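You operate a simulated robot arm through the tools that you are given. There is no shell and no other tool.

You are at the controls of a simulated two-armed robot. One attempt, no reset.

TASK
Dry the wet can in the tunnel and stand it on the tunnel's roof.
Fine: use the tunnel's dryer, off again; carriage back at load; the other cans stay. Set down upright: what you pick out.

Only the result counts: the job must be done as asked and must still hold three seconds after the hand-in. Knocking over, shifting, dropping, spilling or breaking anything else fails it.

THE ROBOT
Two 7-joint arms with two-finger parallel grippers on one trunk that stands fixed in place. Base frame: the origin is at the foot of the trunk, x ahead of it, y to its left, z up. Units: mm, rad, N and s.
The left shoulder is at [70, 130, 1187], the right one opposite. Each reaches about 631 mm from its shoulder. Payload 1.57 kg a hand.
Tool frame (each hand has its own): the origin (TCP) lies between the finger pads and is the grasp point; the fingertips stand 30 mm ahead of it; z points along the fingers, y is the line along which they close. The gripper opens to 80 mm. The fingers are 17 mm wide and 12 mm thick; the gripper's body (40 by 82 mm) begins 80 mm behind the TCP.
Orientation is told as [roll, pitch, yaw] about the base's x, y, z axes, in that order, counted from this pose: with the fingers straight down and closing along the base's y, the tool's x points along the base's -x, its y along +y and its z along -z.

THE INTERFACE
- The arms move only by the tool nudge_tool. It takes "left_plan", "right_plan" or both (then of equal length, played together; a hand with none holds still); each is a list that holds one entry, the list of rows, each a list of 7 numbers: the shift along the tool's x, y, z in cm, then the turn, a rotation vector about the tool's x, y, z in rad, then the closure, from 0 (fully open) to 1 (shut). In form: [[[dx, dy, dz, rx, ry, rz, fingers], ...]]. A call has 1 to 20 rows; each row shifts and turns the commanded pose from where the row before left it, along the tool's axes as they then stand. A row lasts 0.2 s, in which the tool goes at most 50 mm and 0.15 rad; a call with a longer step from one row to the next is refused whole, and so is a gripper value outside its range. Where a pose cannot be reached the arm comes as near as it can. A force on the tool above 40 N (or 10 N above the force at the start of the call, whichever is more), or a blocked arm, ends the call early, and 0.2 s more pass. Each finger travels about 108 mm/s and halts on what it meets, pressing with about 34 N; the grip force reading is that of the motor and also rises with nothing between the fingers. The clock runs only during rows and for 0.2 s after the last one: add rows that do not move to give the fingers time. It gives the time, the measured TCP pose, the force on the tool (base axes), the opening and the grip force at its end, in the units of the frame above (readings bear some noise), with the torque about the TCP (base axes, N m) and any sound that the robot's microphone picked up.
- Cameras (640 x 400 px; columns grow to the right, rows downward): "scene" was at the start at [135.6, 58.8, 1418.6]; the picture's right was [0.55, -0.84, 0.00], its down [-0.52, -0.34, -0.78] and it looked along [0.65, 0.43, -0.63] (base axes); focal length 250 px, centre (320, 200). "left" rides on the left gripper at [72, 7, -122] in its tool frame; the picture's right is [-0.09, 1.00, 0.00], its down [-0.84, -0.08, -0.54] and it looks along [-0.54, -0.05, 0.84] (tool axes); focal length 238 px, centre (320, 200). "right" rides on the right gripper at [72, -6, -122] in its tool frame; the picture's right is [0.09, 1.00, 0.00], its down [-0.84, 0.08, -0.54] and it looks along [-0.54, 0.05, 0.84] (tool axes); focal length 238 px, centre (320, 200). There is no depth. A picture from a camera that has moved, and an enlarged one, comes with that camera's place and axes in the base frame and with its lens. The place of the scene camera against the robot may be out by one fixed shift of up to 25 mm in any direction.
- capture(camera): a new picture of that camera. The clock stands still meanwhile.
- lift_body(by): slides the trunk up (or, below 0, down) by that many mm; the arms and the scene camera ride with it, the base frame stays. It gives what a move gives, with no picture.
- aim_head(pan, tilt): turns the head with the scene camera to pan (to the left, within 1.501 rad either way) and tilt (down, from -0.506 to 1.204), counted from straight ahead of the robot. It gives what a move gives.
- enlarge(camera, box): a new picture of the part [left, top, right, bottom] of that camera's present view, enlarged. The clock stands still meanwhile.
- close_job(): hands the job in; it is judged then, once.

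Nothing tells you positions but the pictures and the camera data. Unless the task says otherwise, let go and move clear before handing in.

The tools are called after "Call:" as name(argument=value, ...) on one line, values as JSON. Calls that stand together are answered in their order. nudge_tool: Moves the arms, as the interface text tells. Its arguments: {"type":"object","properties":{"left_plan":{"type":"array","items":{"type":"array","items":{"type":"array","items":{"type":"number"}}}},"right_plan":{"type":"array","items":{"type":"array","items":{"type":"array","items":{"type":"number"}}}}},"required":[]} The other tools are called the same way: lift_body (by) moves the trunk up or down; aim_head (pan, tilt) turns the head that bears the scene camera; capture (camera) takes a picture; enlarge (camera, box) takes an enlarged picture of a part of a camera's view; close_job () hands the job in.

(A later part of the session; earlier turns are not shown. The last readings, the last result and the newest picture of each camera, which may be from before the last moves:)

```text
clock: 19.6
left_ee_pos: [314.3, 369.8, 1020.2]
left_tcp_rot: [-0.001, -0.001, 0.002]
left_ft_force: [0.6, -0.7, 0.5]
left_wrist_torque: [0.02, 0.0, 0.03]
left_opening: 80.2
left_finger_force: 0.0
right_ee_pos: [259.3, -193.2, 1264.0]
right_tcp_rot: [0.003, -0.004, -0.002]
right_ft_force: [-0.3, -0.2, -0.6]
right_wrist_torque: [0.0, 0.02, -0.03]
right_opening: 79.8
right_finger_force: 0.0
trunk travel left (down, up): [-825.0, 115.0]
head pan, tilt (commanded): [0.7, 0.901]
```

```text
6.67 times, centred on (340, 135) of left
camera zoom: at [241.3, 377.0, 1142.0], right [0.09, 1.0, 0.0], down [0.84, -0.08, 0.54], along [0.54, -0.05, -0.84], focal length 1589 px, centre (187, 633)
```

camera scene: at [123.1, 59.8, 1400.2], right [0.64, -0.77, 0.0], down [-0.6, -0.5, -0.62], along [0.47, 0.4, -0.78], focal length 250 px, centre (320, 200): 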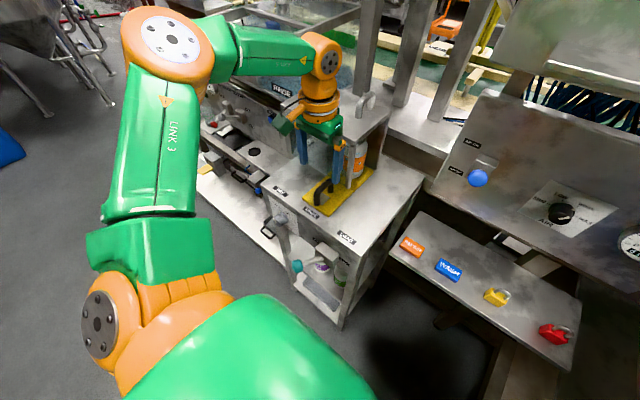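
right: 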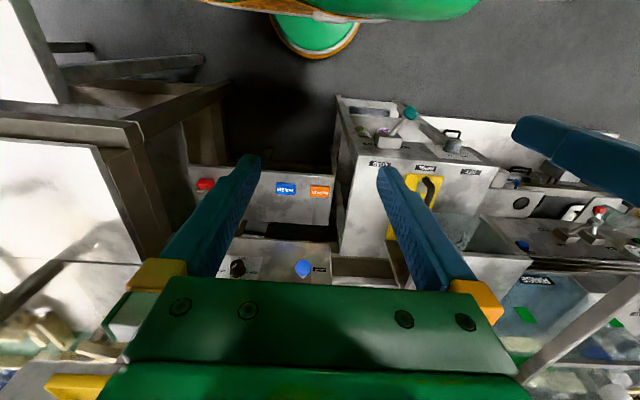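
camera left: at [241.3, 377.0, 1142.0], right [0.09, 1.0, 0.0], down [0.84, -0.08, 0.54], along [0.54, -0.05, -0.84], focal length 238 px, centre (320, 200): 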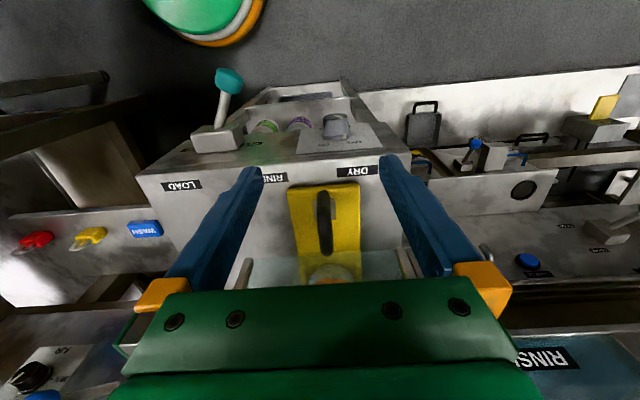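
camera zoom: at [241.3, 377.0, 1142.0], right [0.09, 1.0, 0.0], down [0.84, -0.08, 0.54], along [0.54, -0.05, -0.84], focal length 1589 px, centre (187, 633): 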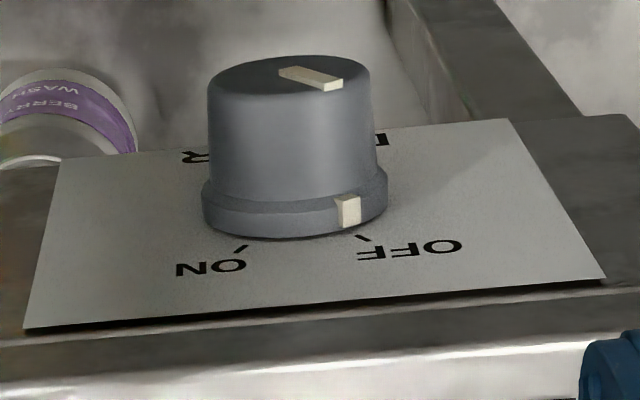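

The carriage handle is now at y≈366, needing about 45 mm more, and I place the dial tip at (325, 391, 800) with OFF→ON about 52° clockwise as seen from here. I'll tilt the hand 45° forward and line it up with the handle.

Call:
nudge_tool(left_plan=[[[0, 0, 0, 0, -0.131, 0, 0], [0, 0, 0, 0, -0.131, 0, 0], [0, 0, 0, 0, -0.131, 0, 0], [0, 0, 0, 0, -0.131, 0, 0], [0, 0, 0, 0, -0.131, 0, 0], [0, 0, 0, 0, -0.131, 0, 0], [0, -0.1, 1.5, 0, 0, 0, 0], [0, -0.1, 1.5, 0, 0, 0, 0], [0, -0.1, 1.5, 0, 0, 0, 0]]])

Call:
capture(camera="left")

Call:
capture(camera="scene")

```text
clock: 21.6
left_ee_pos: [347.5, 365.8, 988.5]
left_tcp_rot: [-0.003, -0.788, 0.001]
left_ft_force: [-0.9, 0.4, -0.1]
left_wrist_torque: [0.01, 0.0, -0.04]
left_opening: 79.8
left_finger_force: 0.0
right_ee_pos: [259.9, -193.0, 1263.7]
right_tcp_rot: [0.004, -0.004, -0.002]
right_ft_force: [0.8, 0.6, -0.1]
right_wrist_torque: [-0.02, 0.01, 0.02]
right_opening: 80.1
right_finger_force: 0.2
trunk travel left (down, up): [-825.0, 115.0]
head pan, tilt (commanded): [0.7, 0.901]
```

```text
taken
camera left: at [210.1, 372.2, 1023.3], right [0.06, 1.0, 0.06], down [0.21, -0.08, 0.98], along [0.98, -0.05, -0.21], focal length 238 px, centre (320, 200)
```

left: 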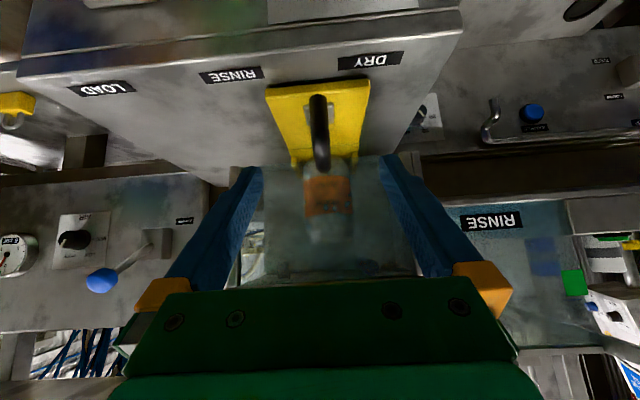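

```text
taken
camera scene: at [121.8, 60.1, 1400.4], right [0.64, -0.76, 0.0], down [-0.6, -0.5, -0.62], along [0.47, 0.4, -0.78], focal length 250 px, centre (320, 200)
```

scene: 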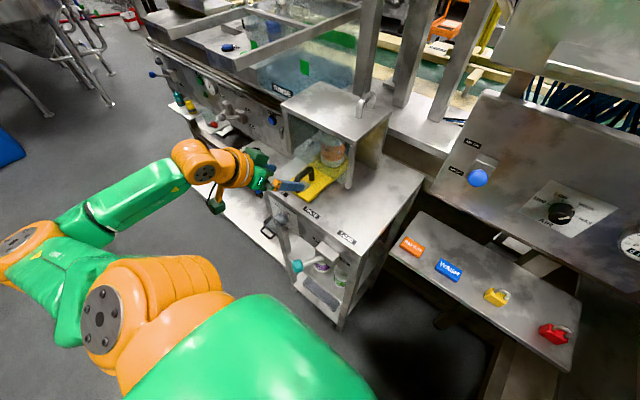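

Call:
nudge_tool(left_plan=[[[0, 0, 1.5, 0, 0, 0, 0], [0, 0, 1.5, 0, 0, 0, 0], [0, 0, 1.5, 0, 0, 0, 0], [0, 0, 1.5, 0, 0, 0, 0], [0.1, 0, 1.5, 0, 0, 0, 0], [0, 0, 1.2, 0, 0, 0, 0]]])

Call:
capture(camera="left")

Call:
enlarge(camera="scene", box=[230, 80, 400, 240])

```text
clock: 23.1
left_ee_pos: [408.2, 363.9, 923.2]
left_tcp_rot: [-0.001, -0.787, 0.001]
left_ft_force: [-0.1, -0.4, -0.5]
left_wrist_torque: [0.0, 0.04, -0.01]
left_opening: 80.2
left_finger_force: 0.0
right_ee_pos: [260.1, -191.1, 1264.2]
right_tcp_rot: [0.003, -0.004, -0.001]
right_ft_force: [0.8, 0.1, -0.6]
right_wrist_torque: [-0.01, 0.0, 0.05]
right_opening: 80.0
right_finger_force: 0.1
trunk travel left (down, up): [-825.0, 115.0]
head pan, tilt (commanded): [0.7, 0.901]
```

```text
taken
camera left: at [270.2, 371.9, 959.4], right [0.06, 1.0, 0.06], down [0.21, -0.08, 0.98], along [0.98, -0.05, -0.21], focal length 238 px, centre (320, 200)
```

left: 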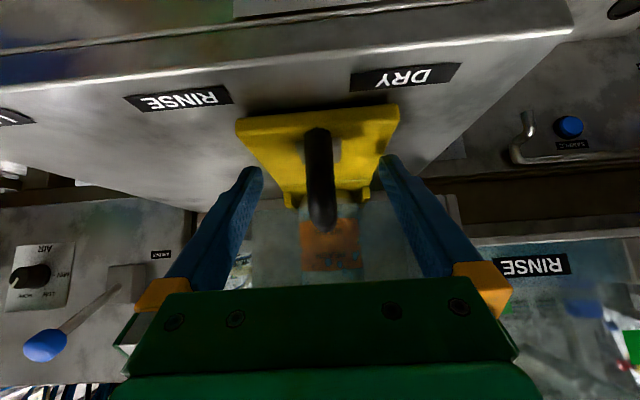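

```text
2.50 times, centred on (315, 160) of scene
camera zoom: at [122.2, 60.2, 1400.3], right [0.64, -0.76, 0.0], down [-0.6, -0.5, -0.62], along [0.47, 0.4, -0.78], focal length 624 px, centre (332, 300)
```

zoom: 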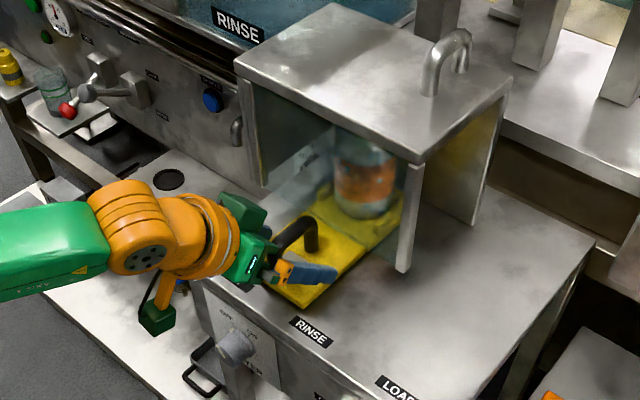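

Call:
nudge_tool(left_plan=[[[0, 0, 0, 0, 0, 0, 0.5], [0, 0, 0, 0, 0, 0, 0.8], [0, 0, 0, 0, 0, 0, 1], [0, 0, 0, 0, 0, 0, 1]]])

Call:
nudge_tool(left_plan=[[[0, 0.3, 0, 0, 0, 0, 1], [0, 0.6, 0, 0, 0, 0, 1], [0, 0.6, 0, 0, 0, 0, 1], [0, 0.6, 0, 0, 0, 0, 1], [0, 0.6, 0, 0, 0, 0, 1], [0, 0.6, 0, 0, 0, 0, 1], [0, 0.4, 0, 0, 0, 0, 1], [0, 0.3, 0, 0, 0, 0, 1], [0, 0.2, 0, 0, 0, 0, 1]]])

Call:
capture(camera="left")

Call:
enlarge(camera="scene", box=[230, 80, 400, 240])

```text
clock: 24.1
left_ee_pos: [408.7, 364.9, 925.4]
left_tcp_rot: [-0.002, -0.789, 0.002]
left_ft_force: [0.0, -0.1, 0.3]
left_wrist_torque: [0.03, -0.15, 0.0]
left_opening: 27.6
left_finger_force: 38.1
right_ee_pos: [259.9, -191.5, 1263.2]
right_tcp_rot: [0.003, -0.005, -0.003]
right_ft_force: [-0.1, -0.1, 0.2]
right_wrist_torque: [-0.01, 0.01, 0.01]
right_opening: 80.2
right_finger_force: 0.0
trunk travel left (down, up): [-825.0, 115.0]
head pan, tilt (commanded): [0.7, 0.901]
```

```text
clock: 26.1
left_ee_pos: [407.5, 408.9, 924.9]
left_tcp_rot: [-0.001, -0.789, 0.001]
left_ft_force: [0.2, 1.1, -1.6]
left_wrist_torque: [0.1, 0.24, 0.03]
left_opening: 27.7
left_finger_force: 37.8
right_ee_pos: [261.1, -190.7, 1263.9]
right_tcp_rot: [0.002, -0.003, -0.002]
right_ft_force: [-0.2, 0.5, -0.4]
right_wrist_torque: [0.0, 0.0, -0.01]
right_opening: 80.3
right_finger_force: 0.0
trunk travel left (down, up): [-825.0, 115.0]
head pan, tilt (commanded): [0.7, 0.901]
```

```text
taken
camera left: at [269.8, 415.4, 960.0], right [0.06, 1.0, 0.06], down [0.21, -0.08, 0.98], along [0.98, -0.05, -0.21], focal length 238 px, centre (320, 200)
```

left: 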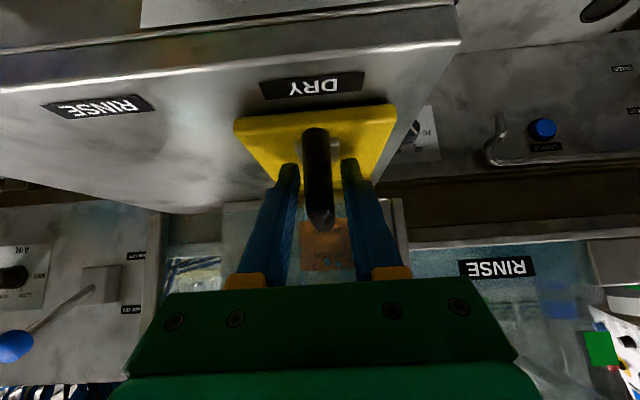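

```text
2.50 times, centred on (315, 160) of scene
camera zoom: at [122.7, 61.0, 1400.2], right [0.64, -0.76, 0.0], down [-0.6, -0.51, -0.62], along [0.47, 0.4, -0.78], focal length 624 px, centre (332, 300)
```

zoom: 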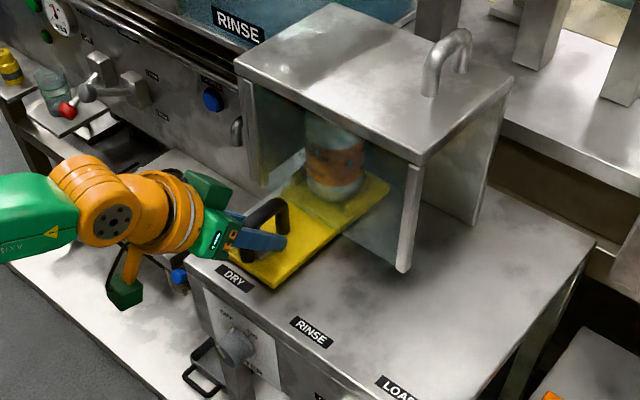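

The carriage is centred by the DRY label, within a couple of mm. I'll add a 2 mm nudge, let go, and back away.

Call:
nudge_tool(left_plan=[[[0, 0.2, 0, 0, 0, 0, 1], [0, 0, 0, 0, 0, 0, 1], [0, 0, 0, 0, 0, 0, 0.5], [0, 0, 0, 0, 0, 0, 0], [0, 0, 0, 0, 0, 0, 0], [0, 0, -2, 0, 0, 0, 0], [0, 0, -3, 0, 0, 0, 0], [0, 0, -3, 0, 0, 0, 0], [0, 0, -3, 0, 0, 0, 0], [0, 0, -3, 0, 0, 0, 0]]])

Call:
capture(camera="left")

Call:
capture(camera="scene")

```text
clock: 28.2
left_ee_pos: [326.4, 376.5, 1017.1]
left_tcp_rot: [0.0, -0.788, 0.004]
left_ft_force: [-0.1, 0.1, -0.7]
left_wrist_torque: [0.02, 0.0, -0.03]
left_opening: 80.1
left_finger_force: 0.1
left hand out of reach, approached as far as the arm can: row 7, 8, 9, 10
right_ee_pos: [259.0, -192.9, 1264.2]
right_tcp_rot: [0.003, -0.005, -0.001]
right_ft_force: [-0.5, -0.6, -0.2]
right_wrist_torque: [0.02, 0.03, 0.01]
right_opening: 79.8
right_finger_force: 0.1
trunk travel left (down, up): [-825.0, 115.0]
head pan, tilt (commanded): [0.7, 0.901]
```

```text
taken
camera left: at [189.4, 383.0, 1052.5], right [0.06, 1.0, 0.07], down [0.21, -0.08, 0.98], along [0.98, -0.05, -0.21], focal length 238 px, centre (320, 200)
```

left: 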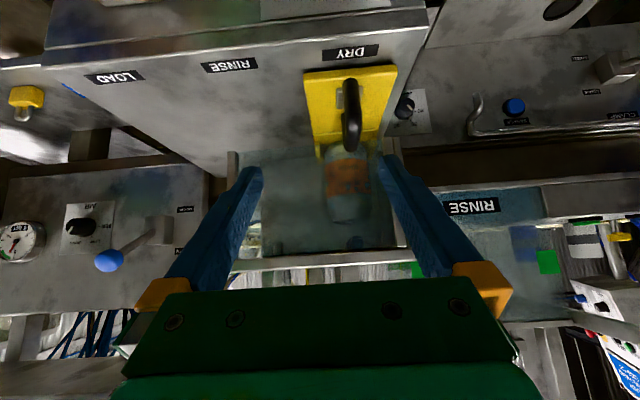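

```text
taken
camera scene: at [120.8, 59.7, 1400.4], right [0.64, -0.76, 0.0], down [-0.6, -0.5, -0.62], along [0.48, 0.4, -0.78], focal length 250 px, centre (320, 200)
```

scene: 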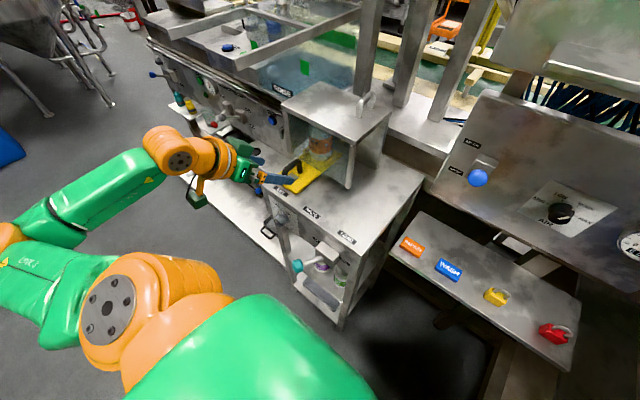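

The carriage is at DRY with the can upright. Next is the dial: I'll bring the 45°-tilted hand back and down in front of the cabinet face, then come in on the knob.

Call:
nudge_tool(left_plan=[[[1.65, 0.38, 0.37, 0, 0, 0, 0], [1.65, 0.38, 0.37, 0, 0, 0, 0], [1.65, 0.38, 0.37, 0, 0, 0, 0], [1.65, 0.38, 0.37, 0, 0, 0, 0]]])

Call:
capture(camera="left")

Call:
capture(camera="scene")

```text
clock: 29.2
left_ee_pos: [312.7, 368.8, 958.4]
left_tcp_rot: [0.003, -0.788, 0.004]
left_ft_force: [-0.2, -0.2, 0.0]
left_wrist_torque: [-0.01, 0.01, 0.01]
left_opening: 79.8
left_finger_force: 0.0
left hand out of reach, approached as far as the arm can: row 1, 2, 3, 4
right_ee_pos: [260.3, -192.8, 1263.4]
right_tcp_rot: [0.004, -0.003, -0.001]
right_ft_force: [-0.2, 0.4, -1.2]
right_wrist_torque: [-0.02, 0.01, 0.01]
right_opening: 80.0
right_finger_force: 0.0
trunk travel left (down, up): [-825.0, 115.0]
head pan, tilt (commanded): [0.7, 0.901]
```

```text
taken
camera left: at [175.8, 374.8, 993.3], right [0.06, 1.0, 0.07], down [0.21, -0.08, 0.98], along [0.98, -0.05, -0.21], focal length 238 px, centre (320, 200)
```

left: 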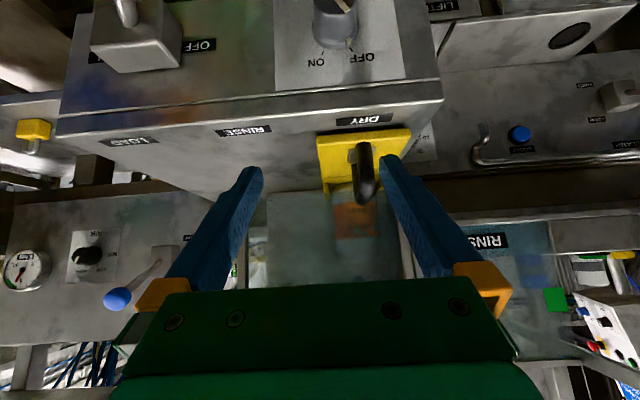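

```text
taken
camera scene: at [121.6, 60.2, 1400.4], right [0.64, -0.76, 0.0], down [-0.6, -0.5, -0.62], along [0.48, 0.4, -0.78], focal length 250 px, centre (320, 200)
```

scene: 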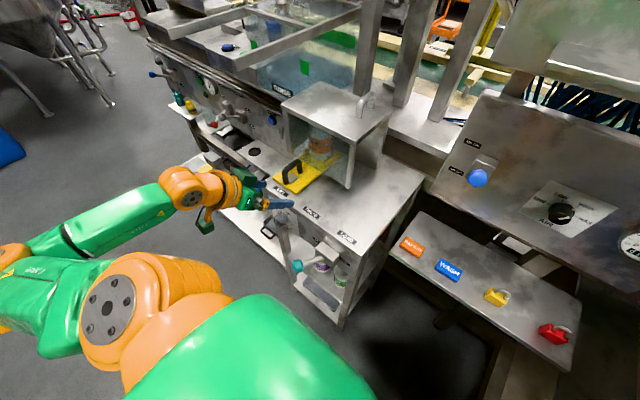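

The arm is near a joint limit with the wrist this far out to the left. I'll roll the hand about the knob's axis direction, which brings the wrist nearer the shoulder, and see whether it gains reach.

Call:
nudge_tool(left_plan=[[[0, 0, 0, -0.083, 0, 0.083, 0], [0, 0, 0, -0.083, 0, 0.083, 0], [0, 0, 0, -0.083, 0, 0.083, 0], [0.7, 0, -0.7, 0, 0, 0, 0], [0.7, 0, -0.7, 0, 0, 0, 0], [0.7, 0, -0.7, 0, 0, 0, 0]]])

Call:
capture(camera="scene")

```text
clock: 30.6
left_ee_pos: [283.7, 367.7, 956.7]
left_tcp_rot: [0.481, -0.728, -0.335]
left_ft_force: [-0.1, -0.6, -0.8]
left_wrist_torque: [0.01, -0.02, 0.02]
left_opening: 80.0
left_finger_force: 0.0
right_ee_pos: [259.3, -191.8, 1263.9]
right_tcp_rot: [0.004, -0.006, -0.001]
right_ft_force: [-0.3, 0.5, 0.2]
right_wrist_torque: [0.01, 0.01, -0.01]
right_opening: 80.1
right_finger_force: 0.0
trunk travel left (down, up): [-825.0, 115.0]
head pan, tilt (commanded): [0.7, 0.901]
```

```text
taken
camera scene: at [121.2, 59.8, 1400.4], right [0.64, -0.76, 0.0], down [-0.6, -0.5, -0.62], along [0.48, 0.4, -0.78], focal length 250 px, centre (320, 200)
```

scene: 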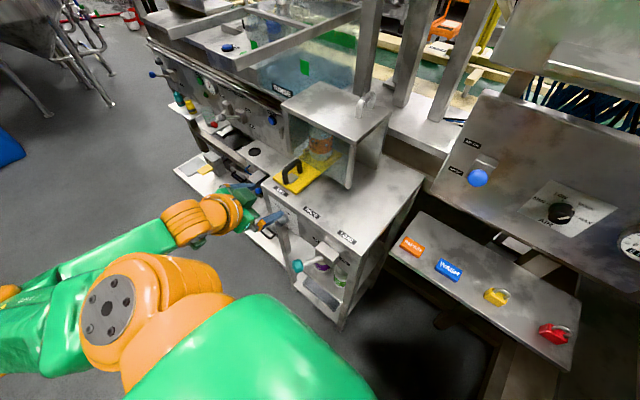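

That freed it. Now down in front of the dial, staying back from the knob.

Call:
nudge_tool(left_plan=[[[1.254, -0.4025, 1.1875, 0, 0, 0, 0], [1.254, -0.4025, 1.1875, 0, 0, 0, 0], [1.254, -0.4025, 1.1875, 0, 0, 0, 0], [1.254, -0.4025, 1.1875, 0, 0, 0, 0]]])

Call:
capture(camera="left")

Call:
enlarge(camera="scene", box=[200, 140, 360, 300])

```text
clock: 31.6
left_ee_pos: [285.3, 374.7, 885.1]
left_tcp_rot: [0.481, -0.729, -0.332]
left_ft_force: [0.0, -0.5, 0.0]
left_wrist_torque: [-0.02, -0.04, 0.05]
left_opening: 79.9
left_finger_force: 0.0
right_ee_pos: [260.8, -191.1, 1263.2]
right_tcp_rot: [0.003, -0.003, -0.002]
right_ft_force: [-0.3, 0.6, -0.2]
right_wrist_torque: [0.01, 0.0, -0.04]
right_opening: 79.8
right_finger_force: 0.1
trunk travel left (down, up): [-825.0, 115.0]
head pan, tilt (commanded): [0.7, 0.901]
```

```text
taken
camera left: at [146.9, 369.0, 919.8], right [0.06, 0.91, 0.4], down [0.21, -0.41, 0.89], along [0.98, 0.03, -0.21], focal length 238 px, centre (320, 200)
```

left: 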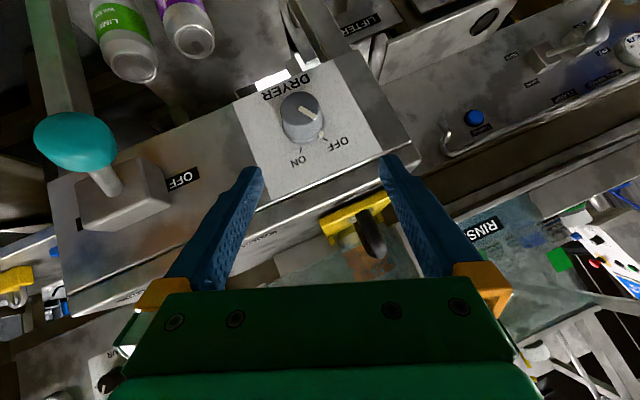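

```text
2.50 times, centred on (280, 220) of scene
camera zoom: at [121.7, 60.2, 1400.4], right [0.64, -0.76, 0.0], down [-0.6, -0.5, -0.62], along [0.47, 0.4, -0.78], focal length 624 px, centre (420, 150)
```

zoom: 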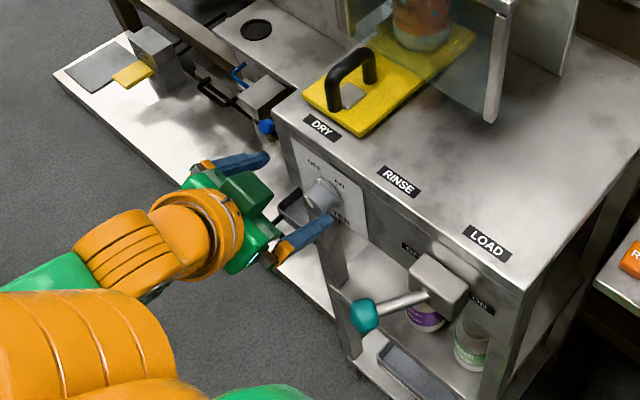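

Call:
enlarge(camera="left", box=[250, 70, 370, 180])

```text
3.64 times, centred on (310, 125) of left
camera zoom: at [146.9, 369.0, 919.8], right [0.06, 0.91, 0.4], down [0.21, -0.41, 0.89], along [0.98, 0.03, -0.21], focal length 867 px, centre (356, 473)
```

zoom: 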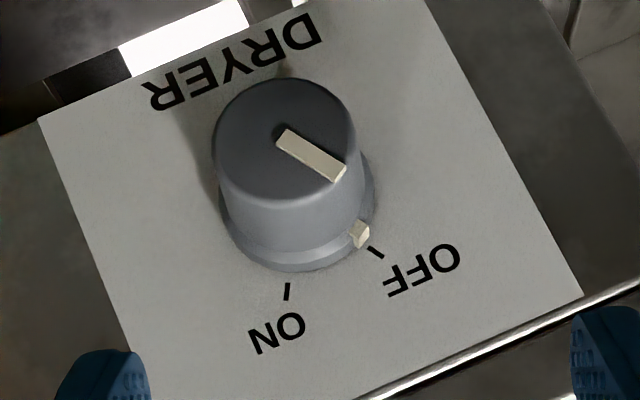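

The knob axis is at about (y 391, z 802). I'll drop to its height and move in with the fingers open around it.

Call:
nudge_tool(left_plan=[[[1.18, -0.325, 1.18, 0, 0, 0, 0], [1.18, -0.325, 1.18, 0, 0, 0, 0], [1.18, -0.325, 1.18, 0, 0, 0, 0], [1.18, -0.325, 1.18, 0, 0, 0, 0], [-0.73, 0, 0.73, 0, 0, 0, 0], [-0.73, 0, 0.73, 0, 0, 0, 0], [-0.73, 0, 0.73, 0, 0, 0, 0]]])

Call:
capture(camera="left")

Call:
enlarge(camera="scene", box=[200, 140, 360, 300])

```text
clock: 33.2
left_ee_pos: [316.9, 401.1, 829.4]
left_tcp_rot: [0.477, -0.728, -0.332]
left_ft_force: [0.3, -0.3, 1.3]
left_wrist_torque: [0.02, 0.01, 0.0]
left_opening: 80.2
left_finger_force: 0.1
left hand out of reach, approached as far as the arm can: row 2, 3, 4
right_ee_pos: [261.0, -191.8, 1263.3]
right_tcp_rot: [0.003, -0.005, -0.002]
right_ft_force: [-0.2, -0.5, 0.0]
right_wrist_torque: [0.0, 0.01, 0.0]
right_opening: 80.1
right_finger_force: 0.0
trunk travel left (down, up): [-825.0, 115.0]
head pan, tilt (commanded): [0.7, 0.901]
```

```text
taken
camera left: at [178.6, 395.5, 863.9], right [0.06, 0.91, 0.4], down [0.21, -0.41, 0.89], along [0.98, 0.03, -0.21], focal length 238 px, centre (320, 200)
```

left: 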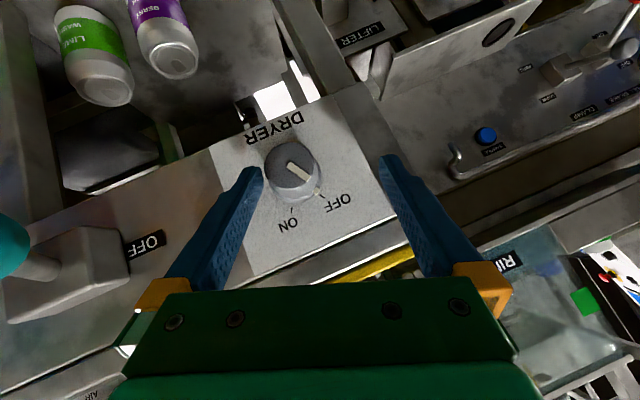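

```text
2.50 times, centred on (280, 220) of scene
camera zoom: at [122.0, 60.2, 1400.3], right [0.64, -0.76, 0.0], down [-0.6, -0.5, -0.62], along [0.47, 0.4, -0.78], focal length 624 px, centre (420, 150)
```

zoom: 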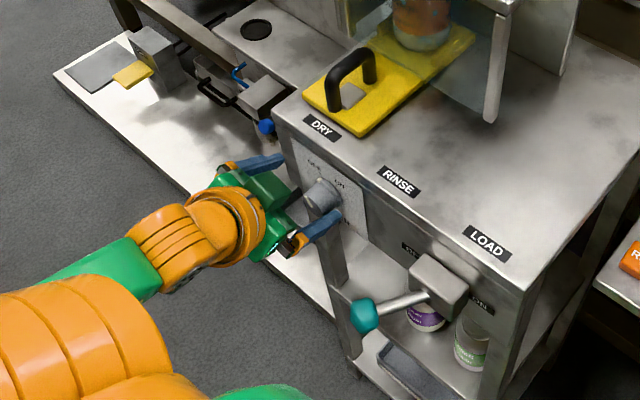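

The hand stopped about 18 mm off along its closing line. Now that it is further forward, I'll try to recentre on the knob.

Call:
nudge_tool(left_plan=[[[0.15, -0.6, 0.1, 0, 0, 0, 0], [0.15, -0.6, 0.1, 0, 0, 0, 0], [0.15, -0.6, 0.1, 0, 0, 0, 0]]])

Call:
capture(camera="left")

```text
clock: 34.0
left_ee_pos: [316.1, 401.2, 829.6]
left_tcp_rot: [0.479, -0.731, -0.333]
left_ft_force: [-0.5, -0.6, 1.2]
left_wrist_torque: [-0.01, -0.01, -0.02]
left_opening: 79.8
left_finger_force: 0.0
left hand out of reach, approached as far as the arm can: row 1, 2, 3
right_ee_pos: [260.4, -192.1, 1263.9]
right_tcp_rot: [0.004, -0.004, -0.002]
right_ft_force: [0.0, -0.5, 0.9]
right_wrist_torque: [0.0, 0.01, -0.01]
right_opening: 80.1
right_finger_force: 0.1
trunk travel left (down, up): [-825.0, 115.0]
head pan, tilt (commanded): [0.7, 0.901]
```

```text
taken
camera left: at [178.2, 395.4, 864.0], right [0.06, 0.91, 0.4], down [0.21, -0.41, 0.89], along [0.98, 0.03, -0.21], focal length 238 px, centre (320, 200)
```

left: 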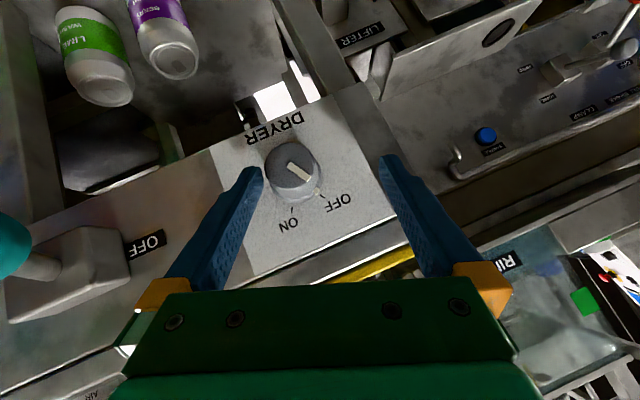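

The wrist is at a limit here, so I need a different shoulder height. Before lowering the trunk I'll check the space round the right arm and below both elbows.

Call:
aim_head(pan=-0.9, tilt=0.8)

Call:
capture(camera="scene")

Call:
aim_head(pan=1.3, tilt=0.8)

Call:
capture(camera="scene")

Call:
capture(camera="right")

```text
clock: 35.7
left_ee_pos: [316.6, 401.8, 828.2]
left_tcp_rot: [0.479, -0.729, -0.331]
left_ft_force: [-0.3, 0.7, 0.0]
left_wrist_torque: [-0.01, -0.02, 0.01]
left_opening: 80.2
left_finger_force: 0.2
right_ee_pos: [260.2, -191.8, 1263.3]
right_tcp_rot: [0.003, -0.003, -0.001]
right_ft_force: [0.2, 0.2, -0.1]
right_wrist_torque: [0.0, 0.01, 0.03]
right_opening: 79.9
right_finger_force: 0.0
trunk travel left (down, up): [-825.0, 115.0]
head pan, tilt (commanded): [-0.901, 0.799]
```

```text
taken
camera scene: at [114.1, -51.7, 1408.3], right [-0.78, -0.62, 0.0], down [-0.45, 0.56, -0.7], along [0.43, -0.55, -0.72], focal length 250 px, centre (320, 200)
```

scene: 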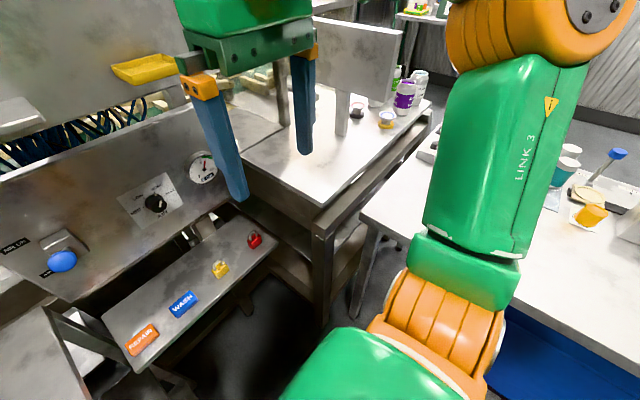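

```text
clock: 37.8
left_ee_pos: [315.7, 401.0, 828.5]
left_tcp_rot: [0.479, -0.729, -0.331]
left_ft_force: [-0.3, 0.1, 0.3]
left_wrist_torque: [0.0, -0.02, -0.01]
left_opening: 80.1
left_finger_force: 0.0
right_ee_pos: [260.1, -192.6, 1264.0]
right_tcp_rot: [0.004, -0.004, -0.001]
right_ft_force: [0.2, 0.4, 0.1]
right_wrist_torque: [0.01, -0.01, 0.03]
right_opening: 79.9
right_finger_force: 0.0
trunk travel left (down, up): [-825.0, 115.0]
head pan, tilt (commanded): [1.3, 0.799]
```

```text
taken
camera scene: at [85.5, 89.2, 1408.3], right [0.96, -0.27, 0.0], down [-0.19, -0.69, -0.7], along [0.19, 0.67, -0.72], focal length 250 px, centre (320, 200)
```

scene: 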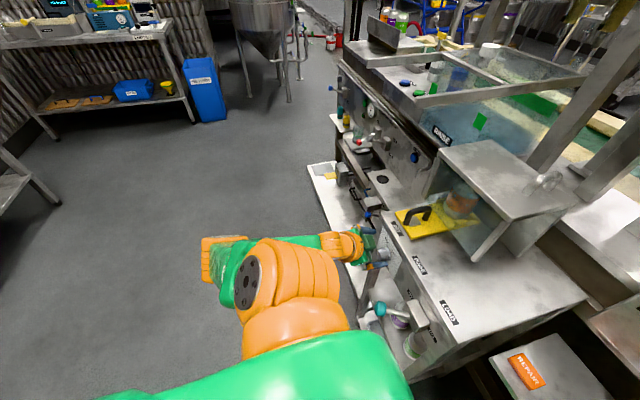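

```text
taken
camera right: at [187.8, -200.2, 1384.5], right [-0.09, 1.0, 0.0], down [0.83, 0.07, 0.55], along [0.54, 0.05, -0.84], focal length 238 px, centre (320, 200)
```

right: 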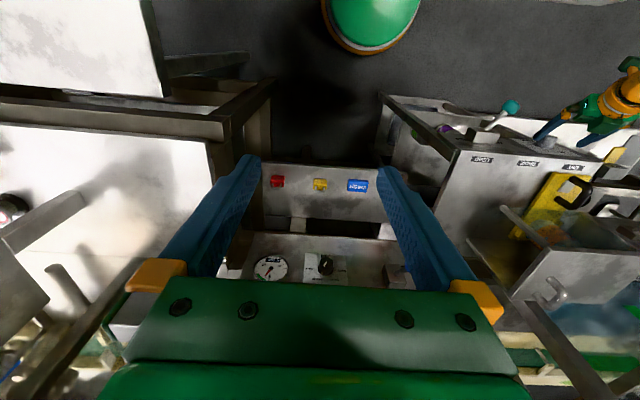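

The picture shows the forearm and the hand nearly in one line, so the wrist is straight and stuck there. I'll back off, rise, and go to a steeper tilt (about 20° off vertical) so the wrist stays bent.

Call:
nudge_tool(left_plan=[[[0.8, 0, -0.8, 0, 0, 0, 0], [0.8, 0, -0.8, 0, 0, 0, 0], [0.8, 0, -0.8, 0, 0, 0, 0], [-1.0, 0.25, -1.0, 0, 0, 0, 0], [-1.2, 0.3, -1.2, 0, 0, 0, 0], [-1.2, 0.3, -1.2, 0, 0, 0, 0], [-1.2, 0.3, -1.2, 0, 0, 0, 0], [-1.2, 0.3, -1.2, 0, 0, 0, 0], [-1.2, 0.3, -1.2, 0, 0, 0, 0]]])

Call:
aim_head(pan=0.8, tilt=0.9)

Call:
capture(camera="scene")

```text
clock: 39.8
left_ee_pos: [283.7, 384.7, 928.4]
left_tcp_rot: [0.48, -0.73, -0.335]
left_ft_force: [-0.3, 1.4, 0.3]
left_wrist_torque: [-0.01, 0.01, -0.01]
left_opening: 80.0
left_finger_force: 0.0
right_ee_pos: [260.7, -192.6, 1264.0]
right_tcp_rot: [0.003, -0.003, -0.001]
right_ft_force: [0.3, 0.9, 0.6]
right_wrist_torque: [-0.01, 0.03, 0.0]
right_opening: 80.2
right_finger_force: 0.2
trunk travel left (down, up): [-825.0, 115.0]
head pan, tilt (commanded): [1.3, 0.799]
```

```text
clock: 40.7
left_ee_pos: [283.8, 383.8, 928.1]
left_tcp_rot: [0.48, -0.73, -0.331]
left_ft_force: [-0.1, 0.3, 0.4]
left_wrist_torque: [-0.01, -0.01, 0.02]
left_opening: 80.1
left_finger_force: 0.1
right_ee_pos: [260.3, -191.8, 1262.9]
right_tcp_rot: [0.003, -0.007, -0.001]
right_ft_force: [-0.3, -0.1, 0.5]
right_wrist_torque: [0.03, -0.01, -0.02]
right_opening: 80.0
right_finger_force: 0.1
trunk travel left (down, up): [-825.0, 115.0]
head pan, tilt (commanded): [0.799, 0.901]
```

```text
taken
camera scene: at [116.4, 65.7, 1400.4], right [0.72, -0.7, 0.0], down [-0.55, -0.56, -0.62], along [0.43, 0.45, -0.78], focal length 250 px, centre (320, 200)
```

scene: 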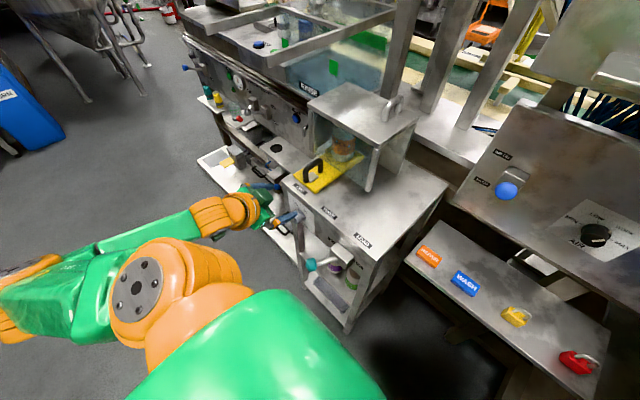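

Call:
nudge_tool(left_plan=[[[0, 0, 0, 0, 0.11, 0, 0], [0, 0, 0, 0, 0.11, 0, 0], [0, 0, 0, 0, 0.11, 0, 0], [0, 0, 0, 0, 0.109, 0, 0], [0, 0, 0, 0.11, 0, -0.04, 0], [0, 0, 0, 0.11, 0, -0.04, 0], [0, 0, 0, 0.11, 0, -0.04, 0]]])

Call:
capture(camera="left")

Call:
capture(camera="scene")

```text
clock: 42.3
left_ee_pos: [281.2, 385.2, 926.7]
left_tcp_rot: [-0.001, -0.349, 0.001]
left_ft_force: [-0.1, -0.4, -0.3]
left_wrist_torque: [0.01, -0.02, 0.0]
left_opening: 79.7
left_finger_force: 0.0
right_ee_pos: [260.9, -192.0, 1263.9]
right_tcp_rot: [0.002, -0.005, -0.002]
right_ft_force: [-0.2, 0.6, 0.0]
right_wrist_torque: [-0.06, 0.01, -0.01]
right_opening: 79.9
right_finger_force: 0.0
trunk travel left (down, up): [-825.0, 115.0]
head pan, tilt (commanded): [0.799, 0.901]
```

```text
taken
camera left: at [172.0, 391.0, 1017.2], right [0.09, 1.0, 0.03], down [0.6, -0.08, 0.8], along [0.79, -0.05, -0.61], focal length 238 px, centre (320, 200)
```

left: 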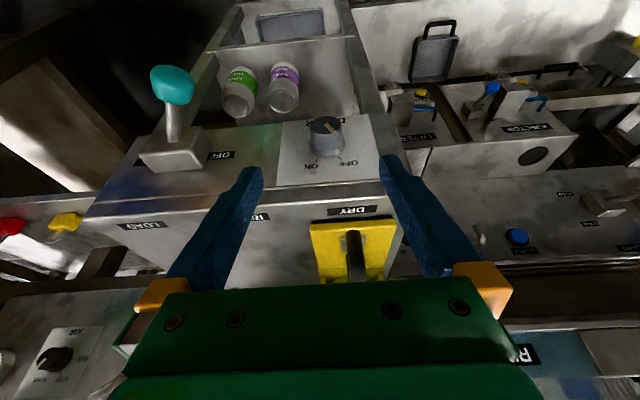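

```text
taken
camera scene: at [116.9, 66.0, 1400.3], right [0.72, -0.7, 0.0], down [-0.55, -0.56, -0.62], along [0.43, 0.45, -0.78], focal length 250 px, centre (320, 200)
```

scene: 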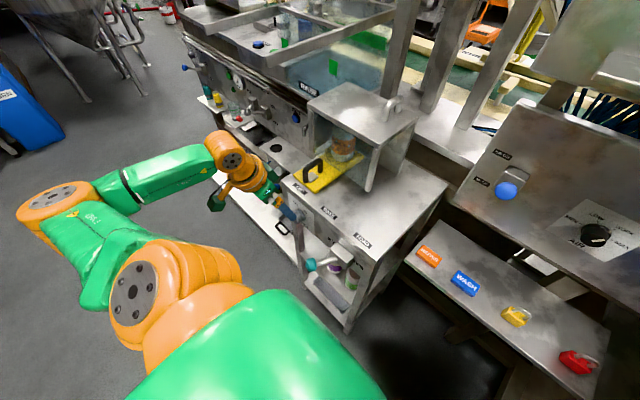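

Call:
nudge_tool(left_plan=[[[0.47, 0.093, 1.547, 0, 0, 0, 0], [0.47, 0.093, 1.547, 0, 0, 0, 0], [0.47, 0.093, 1.547, 0, 0, 0, 0], [0.47, 0.093, 1.547, 0, 0, 0, 0], [0.47, 0.093, 1.547, 0, 0, 0, 0], [0.47, 0.093, 1.547, 0, 0, 0, 0], [0.47, 0.093, 1.547, 0, 0, 0, 0]]])

Call:
capture(camera="left")

Call:
enlarge(camera="scene", box=[200, 140, 360, 300])

```text
clock: 43.9
left_ee_pos: [289.0, 391.6, 812.6]
left_tcp_rot: [-0.001, -0.35, 0.0]
left_ft_force: [0.3, -0.5, 0.2]
left_wrist_torque: [0.0, 0.02, -0.01]
left_opening: 80.0
left_finger_force: 0.0
right_ee_pos: [260.0, -191.5, 1263.0]
right_tcp_rot: [0.002, -0.004, -0.004]
right_ft_force: [-0.2, 0.2, -0.2]
right_wrist_torque: [-0.01, 0.01, 0.03]
right_opening: 80.0
right_finger_force: 0.1
trunk travel left (down, up): [-825.0, 115.0]
head pan, tilt (commanded): [0.799, 0.901]
```

```text
taken
camera left: at [177.7, 397.3, 902.9], right [0.09, 1.0, 0.03], down [0.6, -0.08, 0.8], along [0.8, -0.05, -0.6], focal length 238 px, centre (320, 200)
```

left: 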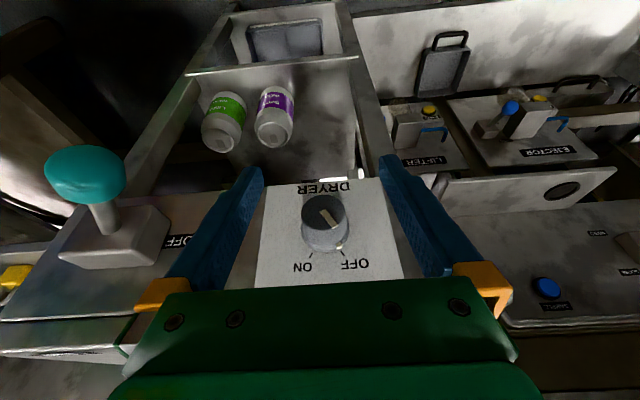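

```text
2.50 times, centred on (280, 220) of scene
camera zoom: at [116.9, 65.9, 1400.3], right [0.72, -0.7, 0.0], down [-0.55, -0.56, -0.62], along [0.43, 0.45, -0.78], focal length 624 px, centre (420, 150)
```

zoom: 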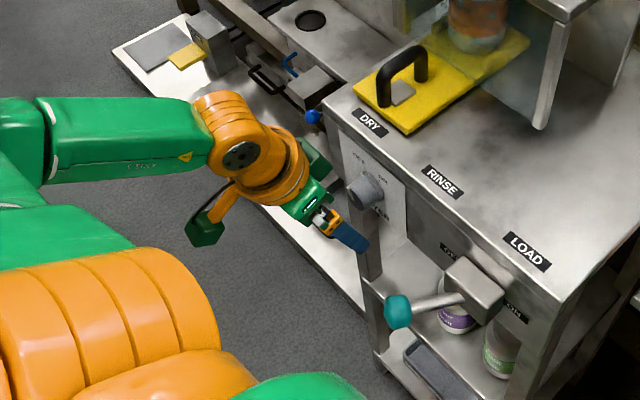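

The knob is centred between the fingers. I'll move 39 mm straight forward around it and check.

Call:
nudge_tool(left_plan=[[[-0.917, 0, 0.333, 0, 0, 0, 0], [-0.917, 0, 0.333, 0, 0, 0, 0], [-0.917, 0, 0.333, 0, 0, 0, 0], [-0.917, 0, 0.333, 0, 0, 0, 0]]])

Call:
capture(camera="left")

Call:
enlarge(camera="scene", box=[220, 160, 340, 260])

```text
clock: 44.9
left_ee_pos: [327.1, 389.2, 815.2]
left_tcp_rot: [0.002, -0.349, 0.0]
left_ft_force: [0.3, -0.1, -0.3]
left_wrist_torque: [0.02, 0.03, 0.03]
left_opening: 80.2
left_finger_force: 0.1
right_ee_pos: [260.8, -192.1, 1263.1]
right_tcp_rot: [0.002, -0.003, -0.001]
right_ft_force: [0.0, -0.5, 0.2]
right_wrist_torque: [0.0, 0.01, 0.04]
right_opening: 80.0
right_finger_force: 0.1
trunk travel left (down, up): [-825.0, 115.0]
head pan, tilt (commanded): [0.799, 0.901]
```

```text
taken
camera left: at [218.4, 395.9, 905.3], right [0.09, 1.0, 0.03], down [0.6, -0.08, 0.8], along [0.79, -0.05, -0.61], focal length 238 px, centre (320, 200)
```

left: 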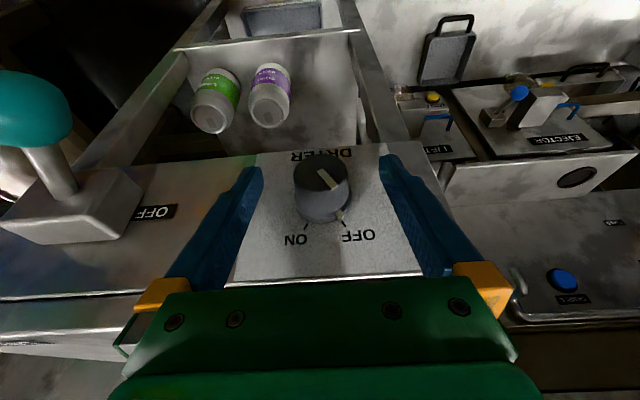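

```text
4.00 times, centred on (280, 210) of scene
camera zoom: at [117.0, 65.6, 1400.3], right [0.72, -0.7, 0.0], down [-0.55, -0.56, -0.62], along [0.43, 0.45, -0.78], focal length 998 px, centre (480, 160)
```

zoom: 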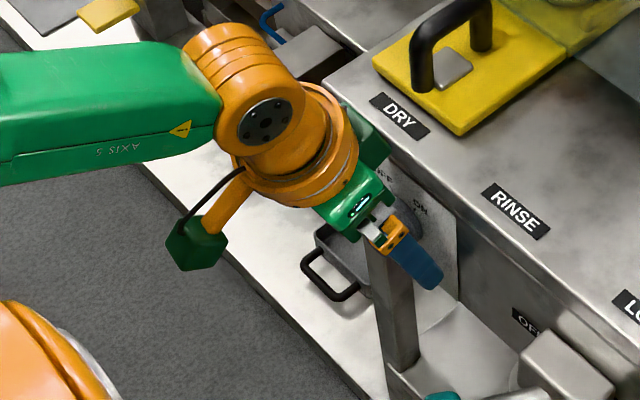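

Call:
nudge_tool(left_plan=[[[0, 0, 0, 0, 0, 0, 0.4], [0, 0, 0, 0, 0, 0, 0.6], [0, 0, 0, 0, 0, 0, 0.8], [0, 0, 0, 0, 0, 0, 1], [0, 0, 0, 0, 0, 0, 1]]])

Call:
capture(camera="left")

```text
clock: 46.1
left_ee_pos: [327.5, 389.4, 815.6]
left_tcp_rot: [0.001, -0.348, 0.001]
left_ft_force: [0.3, 2.9, 2.7]
left_wrist_torque: [0.05, 0.2, 0.11]
left_opening: 34.2
left_finger_force: 41.8
right_ee_pos: [260.3, -192.7, 1264.1]
right_tcp_rot: [0.001, -0.006, -0.001]
right_ft_force: [-0.5, 0.3, 0.4]
right_wrist_torque: [-0.01, -0.04, 0.0]
right_opening: 80.0
right_finger_force: 0.1
trunk travel left (down, up): [-825.0, 115.0]
head pan, tilt (commanded): [0.799, 0.901]
```

```text
taken
camera left: at [217.9, 396.5, 905.4], right [0.09, 1.0, 0.03], down [0.6, -0.08, 0.8], along [0.8, -0.05, -0.6], focal length 238 px, centre (320, 200)
```

left: 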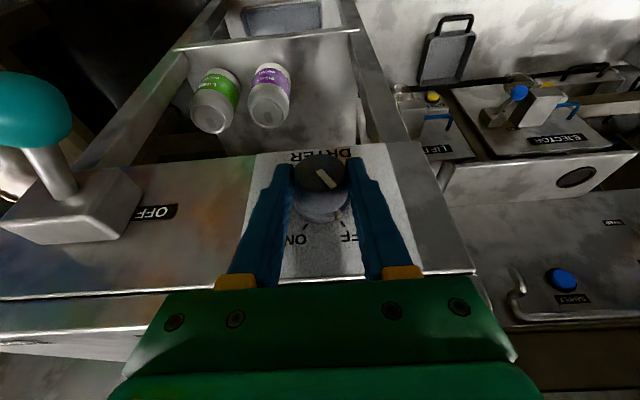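

The knob is gripped at 34 mm. I'll turn it clockwise about its own axis, 0.3 rad first, and check.

Call:
nudge_tool(left_plan=[[[0, -0.13, 0.006, -0.094, 0, 0.0342, 1], [0, -0.13, 0.006, -0.094, 0, 0.0342, 1], [0, -0.13, 0.006, -0.094, 0, 0.0342, 1]]])

Call:
capture(camera="left")

```text
clock: 46.9
left_ee_pos: [327.2, 385.6, 814.5]
left_tcp_rot: [0.323, -0.337, -0.107]
left_ft_force: [4.0, 4.5, 11.5]
left_wrist_torque: [0.14, 0.13, -0.03]
left_opening: 34.4
left_finger_force: 41.4
right_ee_pos: [259.7, -193.0, 1263.1]
right_tcp_rot: [0.004, -0.003, -0.001]
right_ft_force: [0.1, -0.4, -0.4]
right_wrist_torque: [-0.02, 0.0, -0.03]
right_opening: 80.0
right_finger_force: 0.0
trunk travel left (down, up): [-825.0, 115.0]
head pan, tilt (commanded): [0.799, 0.901]
```

```text
taken
camera left: at [217.9, 365.3, 902.5], right [0.09, 0.94, 0.33], down [0.6, -0.31, 0.74], along [0.8, 0.13, -0.59], focal length 238 px, centre (320, 200)
```

left: 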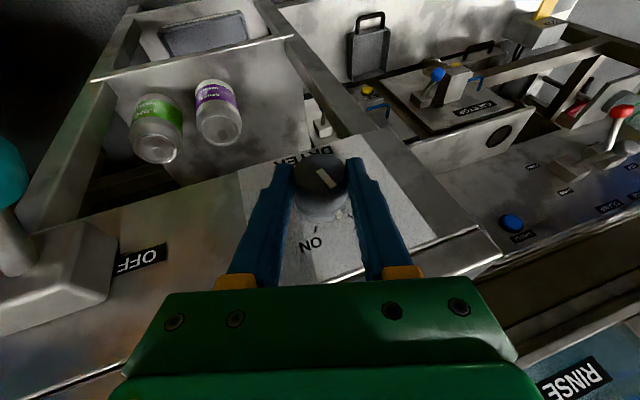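

Call:
nudge_tool(left_plan=[[[0, -0.13, 0.006, -0.094, 0, 0.0342, 1], [0, -0.13, 0.006, -0.094, 0, 0.0342, 1], [0, -0.13, 0.006, -0.094, 0, 0.0342, 1]]])

Call:
capture(camera="left")

Call:
enlarge(camera="scene", box=[220, 160, 380, 320])

```text
clock: 47.8
left_ee_pos: [328.0, 383.0, 813.6]
left_tcp_rot: [0.585, -0.304, -0.184]
left_ft_force: [-10.9, 11.1, 3.0]
left_wrist_torque: [0.16, -0.9, -0.38]
left_opening: 34.6
left_finger_force: 41.9
left hand out of reach, approached as far as the arm can: row 3
right_ee_pos: [256.6, -190.1, 1263.5]
right_tcp_rot: [0.002, -0.009, -0.003]
right_ft_force: [1.1, -0.1, 0.8]
right_wrist_torque: [0.04, 0.05, 0.0]
right_opening: 80.1
right_finger_force: 0.0
trunk travel left (down, up): [-825.0, 115.0]
head pan, tilt (commanded): [0.799, 0.901]
stopped in row 3 (left hand): the force on the tool passed its limit at 41 N (the readings are from after the stop); the commanded pose is now the measured one
```

```text
taken
camera left: at [217.8, 340.5, 892.2], right [0.08, 0.83, 0.55], down [0.6, -0.48, 0.64], along [0.8, 0.28, -0.53], focal length 238 px, centre (320, 200)
```

left: 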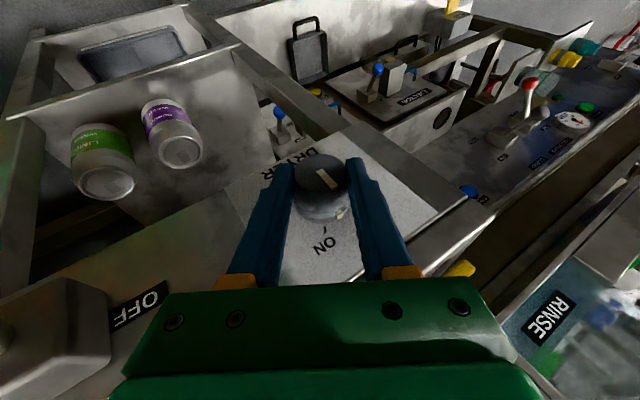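

```text
2.50 times, centred on (300, 240) of scene
camera zoom: at [111.5, 68.6, 1400.1], right [0.72, -0.7, 0.0], down [-0.54, -0.56, -0.62], along [0.44, 0.44, -0.78], focal length 624 px, centre (370, 100)
```

zoom: 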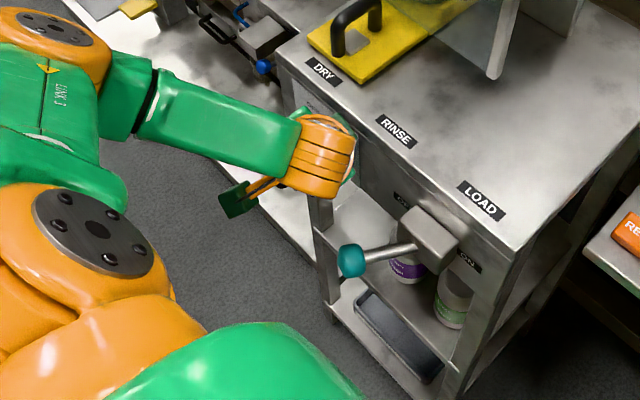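

The knob turned about 32° before the wrist limit. I'll open, roll the hand back around the knob, and look at the pointer.

Call:
nudge_tool(left_plan=[[[0, 0, 0, 0, 0, 0, 0.5], [0, 0, 0, 0, 0, 0, 0], [0, 0, 0, 0, 0, 0, 0], [0, 0.18, 0, 0.13, 0, -0.0475, 0], [0, 0.18, 0, 0.13, 0, -0.0475, 0], [0, 0.18, 0, 0.13, 0, -0.0475, 0], [0, 0.18, 0, 0.13, 0, -0.0475, 0]]])

Call:
capture(camera="left")

Call:
enlarge(camera="left", box=[260, 130, 400, 250])

```text
clock: 49.4
left_ee_pos: [330.8, 388.4, 816.2]
left_tcp_rot: [-0.003, -0.36, 0.006]
left_ft_force: [-0.8, -0.1, 0.5]
left_wrist_torque: [-0.01, -0.05, 0.01]
left_opening: 80.1
left_finger_force: 0.0
right_ee_pos: [259.6, -192.0, 1263.4]
right_tcp_rot: [0.002, -0.003, -0.004]
right_ft_force: [0.3, -0.1, 0.1]
right_wrist_torque: [0.0, -0.02, 0.0]
right_opening: 79.8
right_finger_force: 0.1
trunk travel left (down, up): [-825.0, 115.0]
head pan, tilt (commanded): [0.799, 0.901]
```

```text
taken
camera left: at [220.6, 393.8, 905.1], right [0.08, 1.0, 0.03], down [0.59, -0.07, 0.8], along [0.8, -0.05, -0.6], focal length 238 px, centre (320, 200)
```

left: 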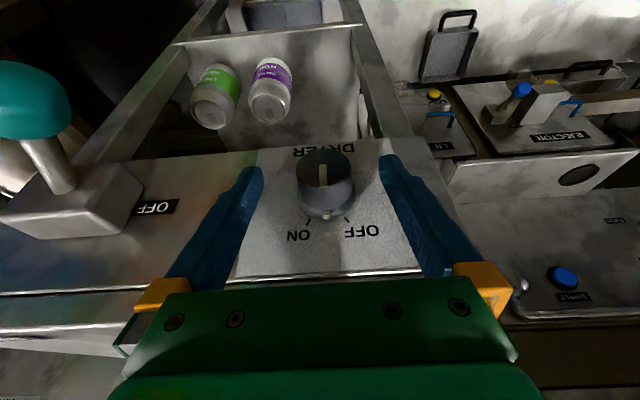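

```text
3.33 times, centred on (330, 190) of left
camera zoom: at [220.6, 393.8, 905.1], right [0.08, 1.0, 0.03], down [0.59, -0.07, 0.8], along [0.8, -0.05, -0.6], focal length 794 px, centre (287, 233)
```

zoom: 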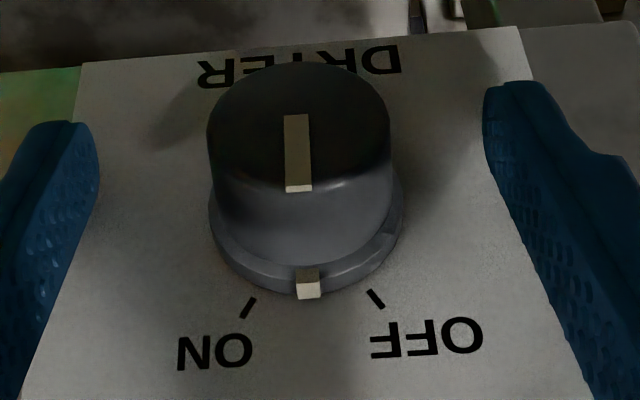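

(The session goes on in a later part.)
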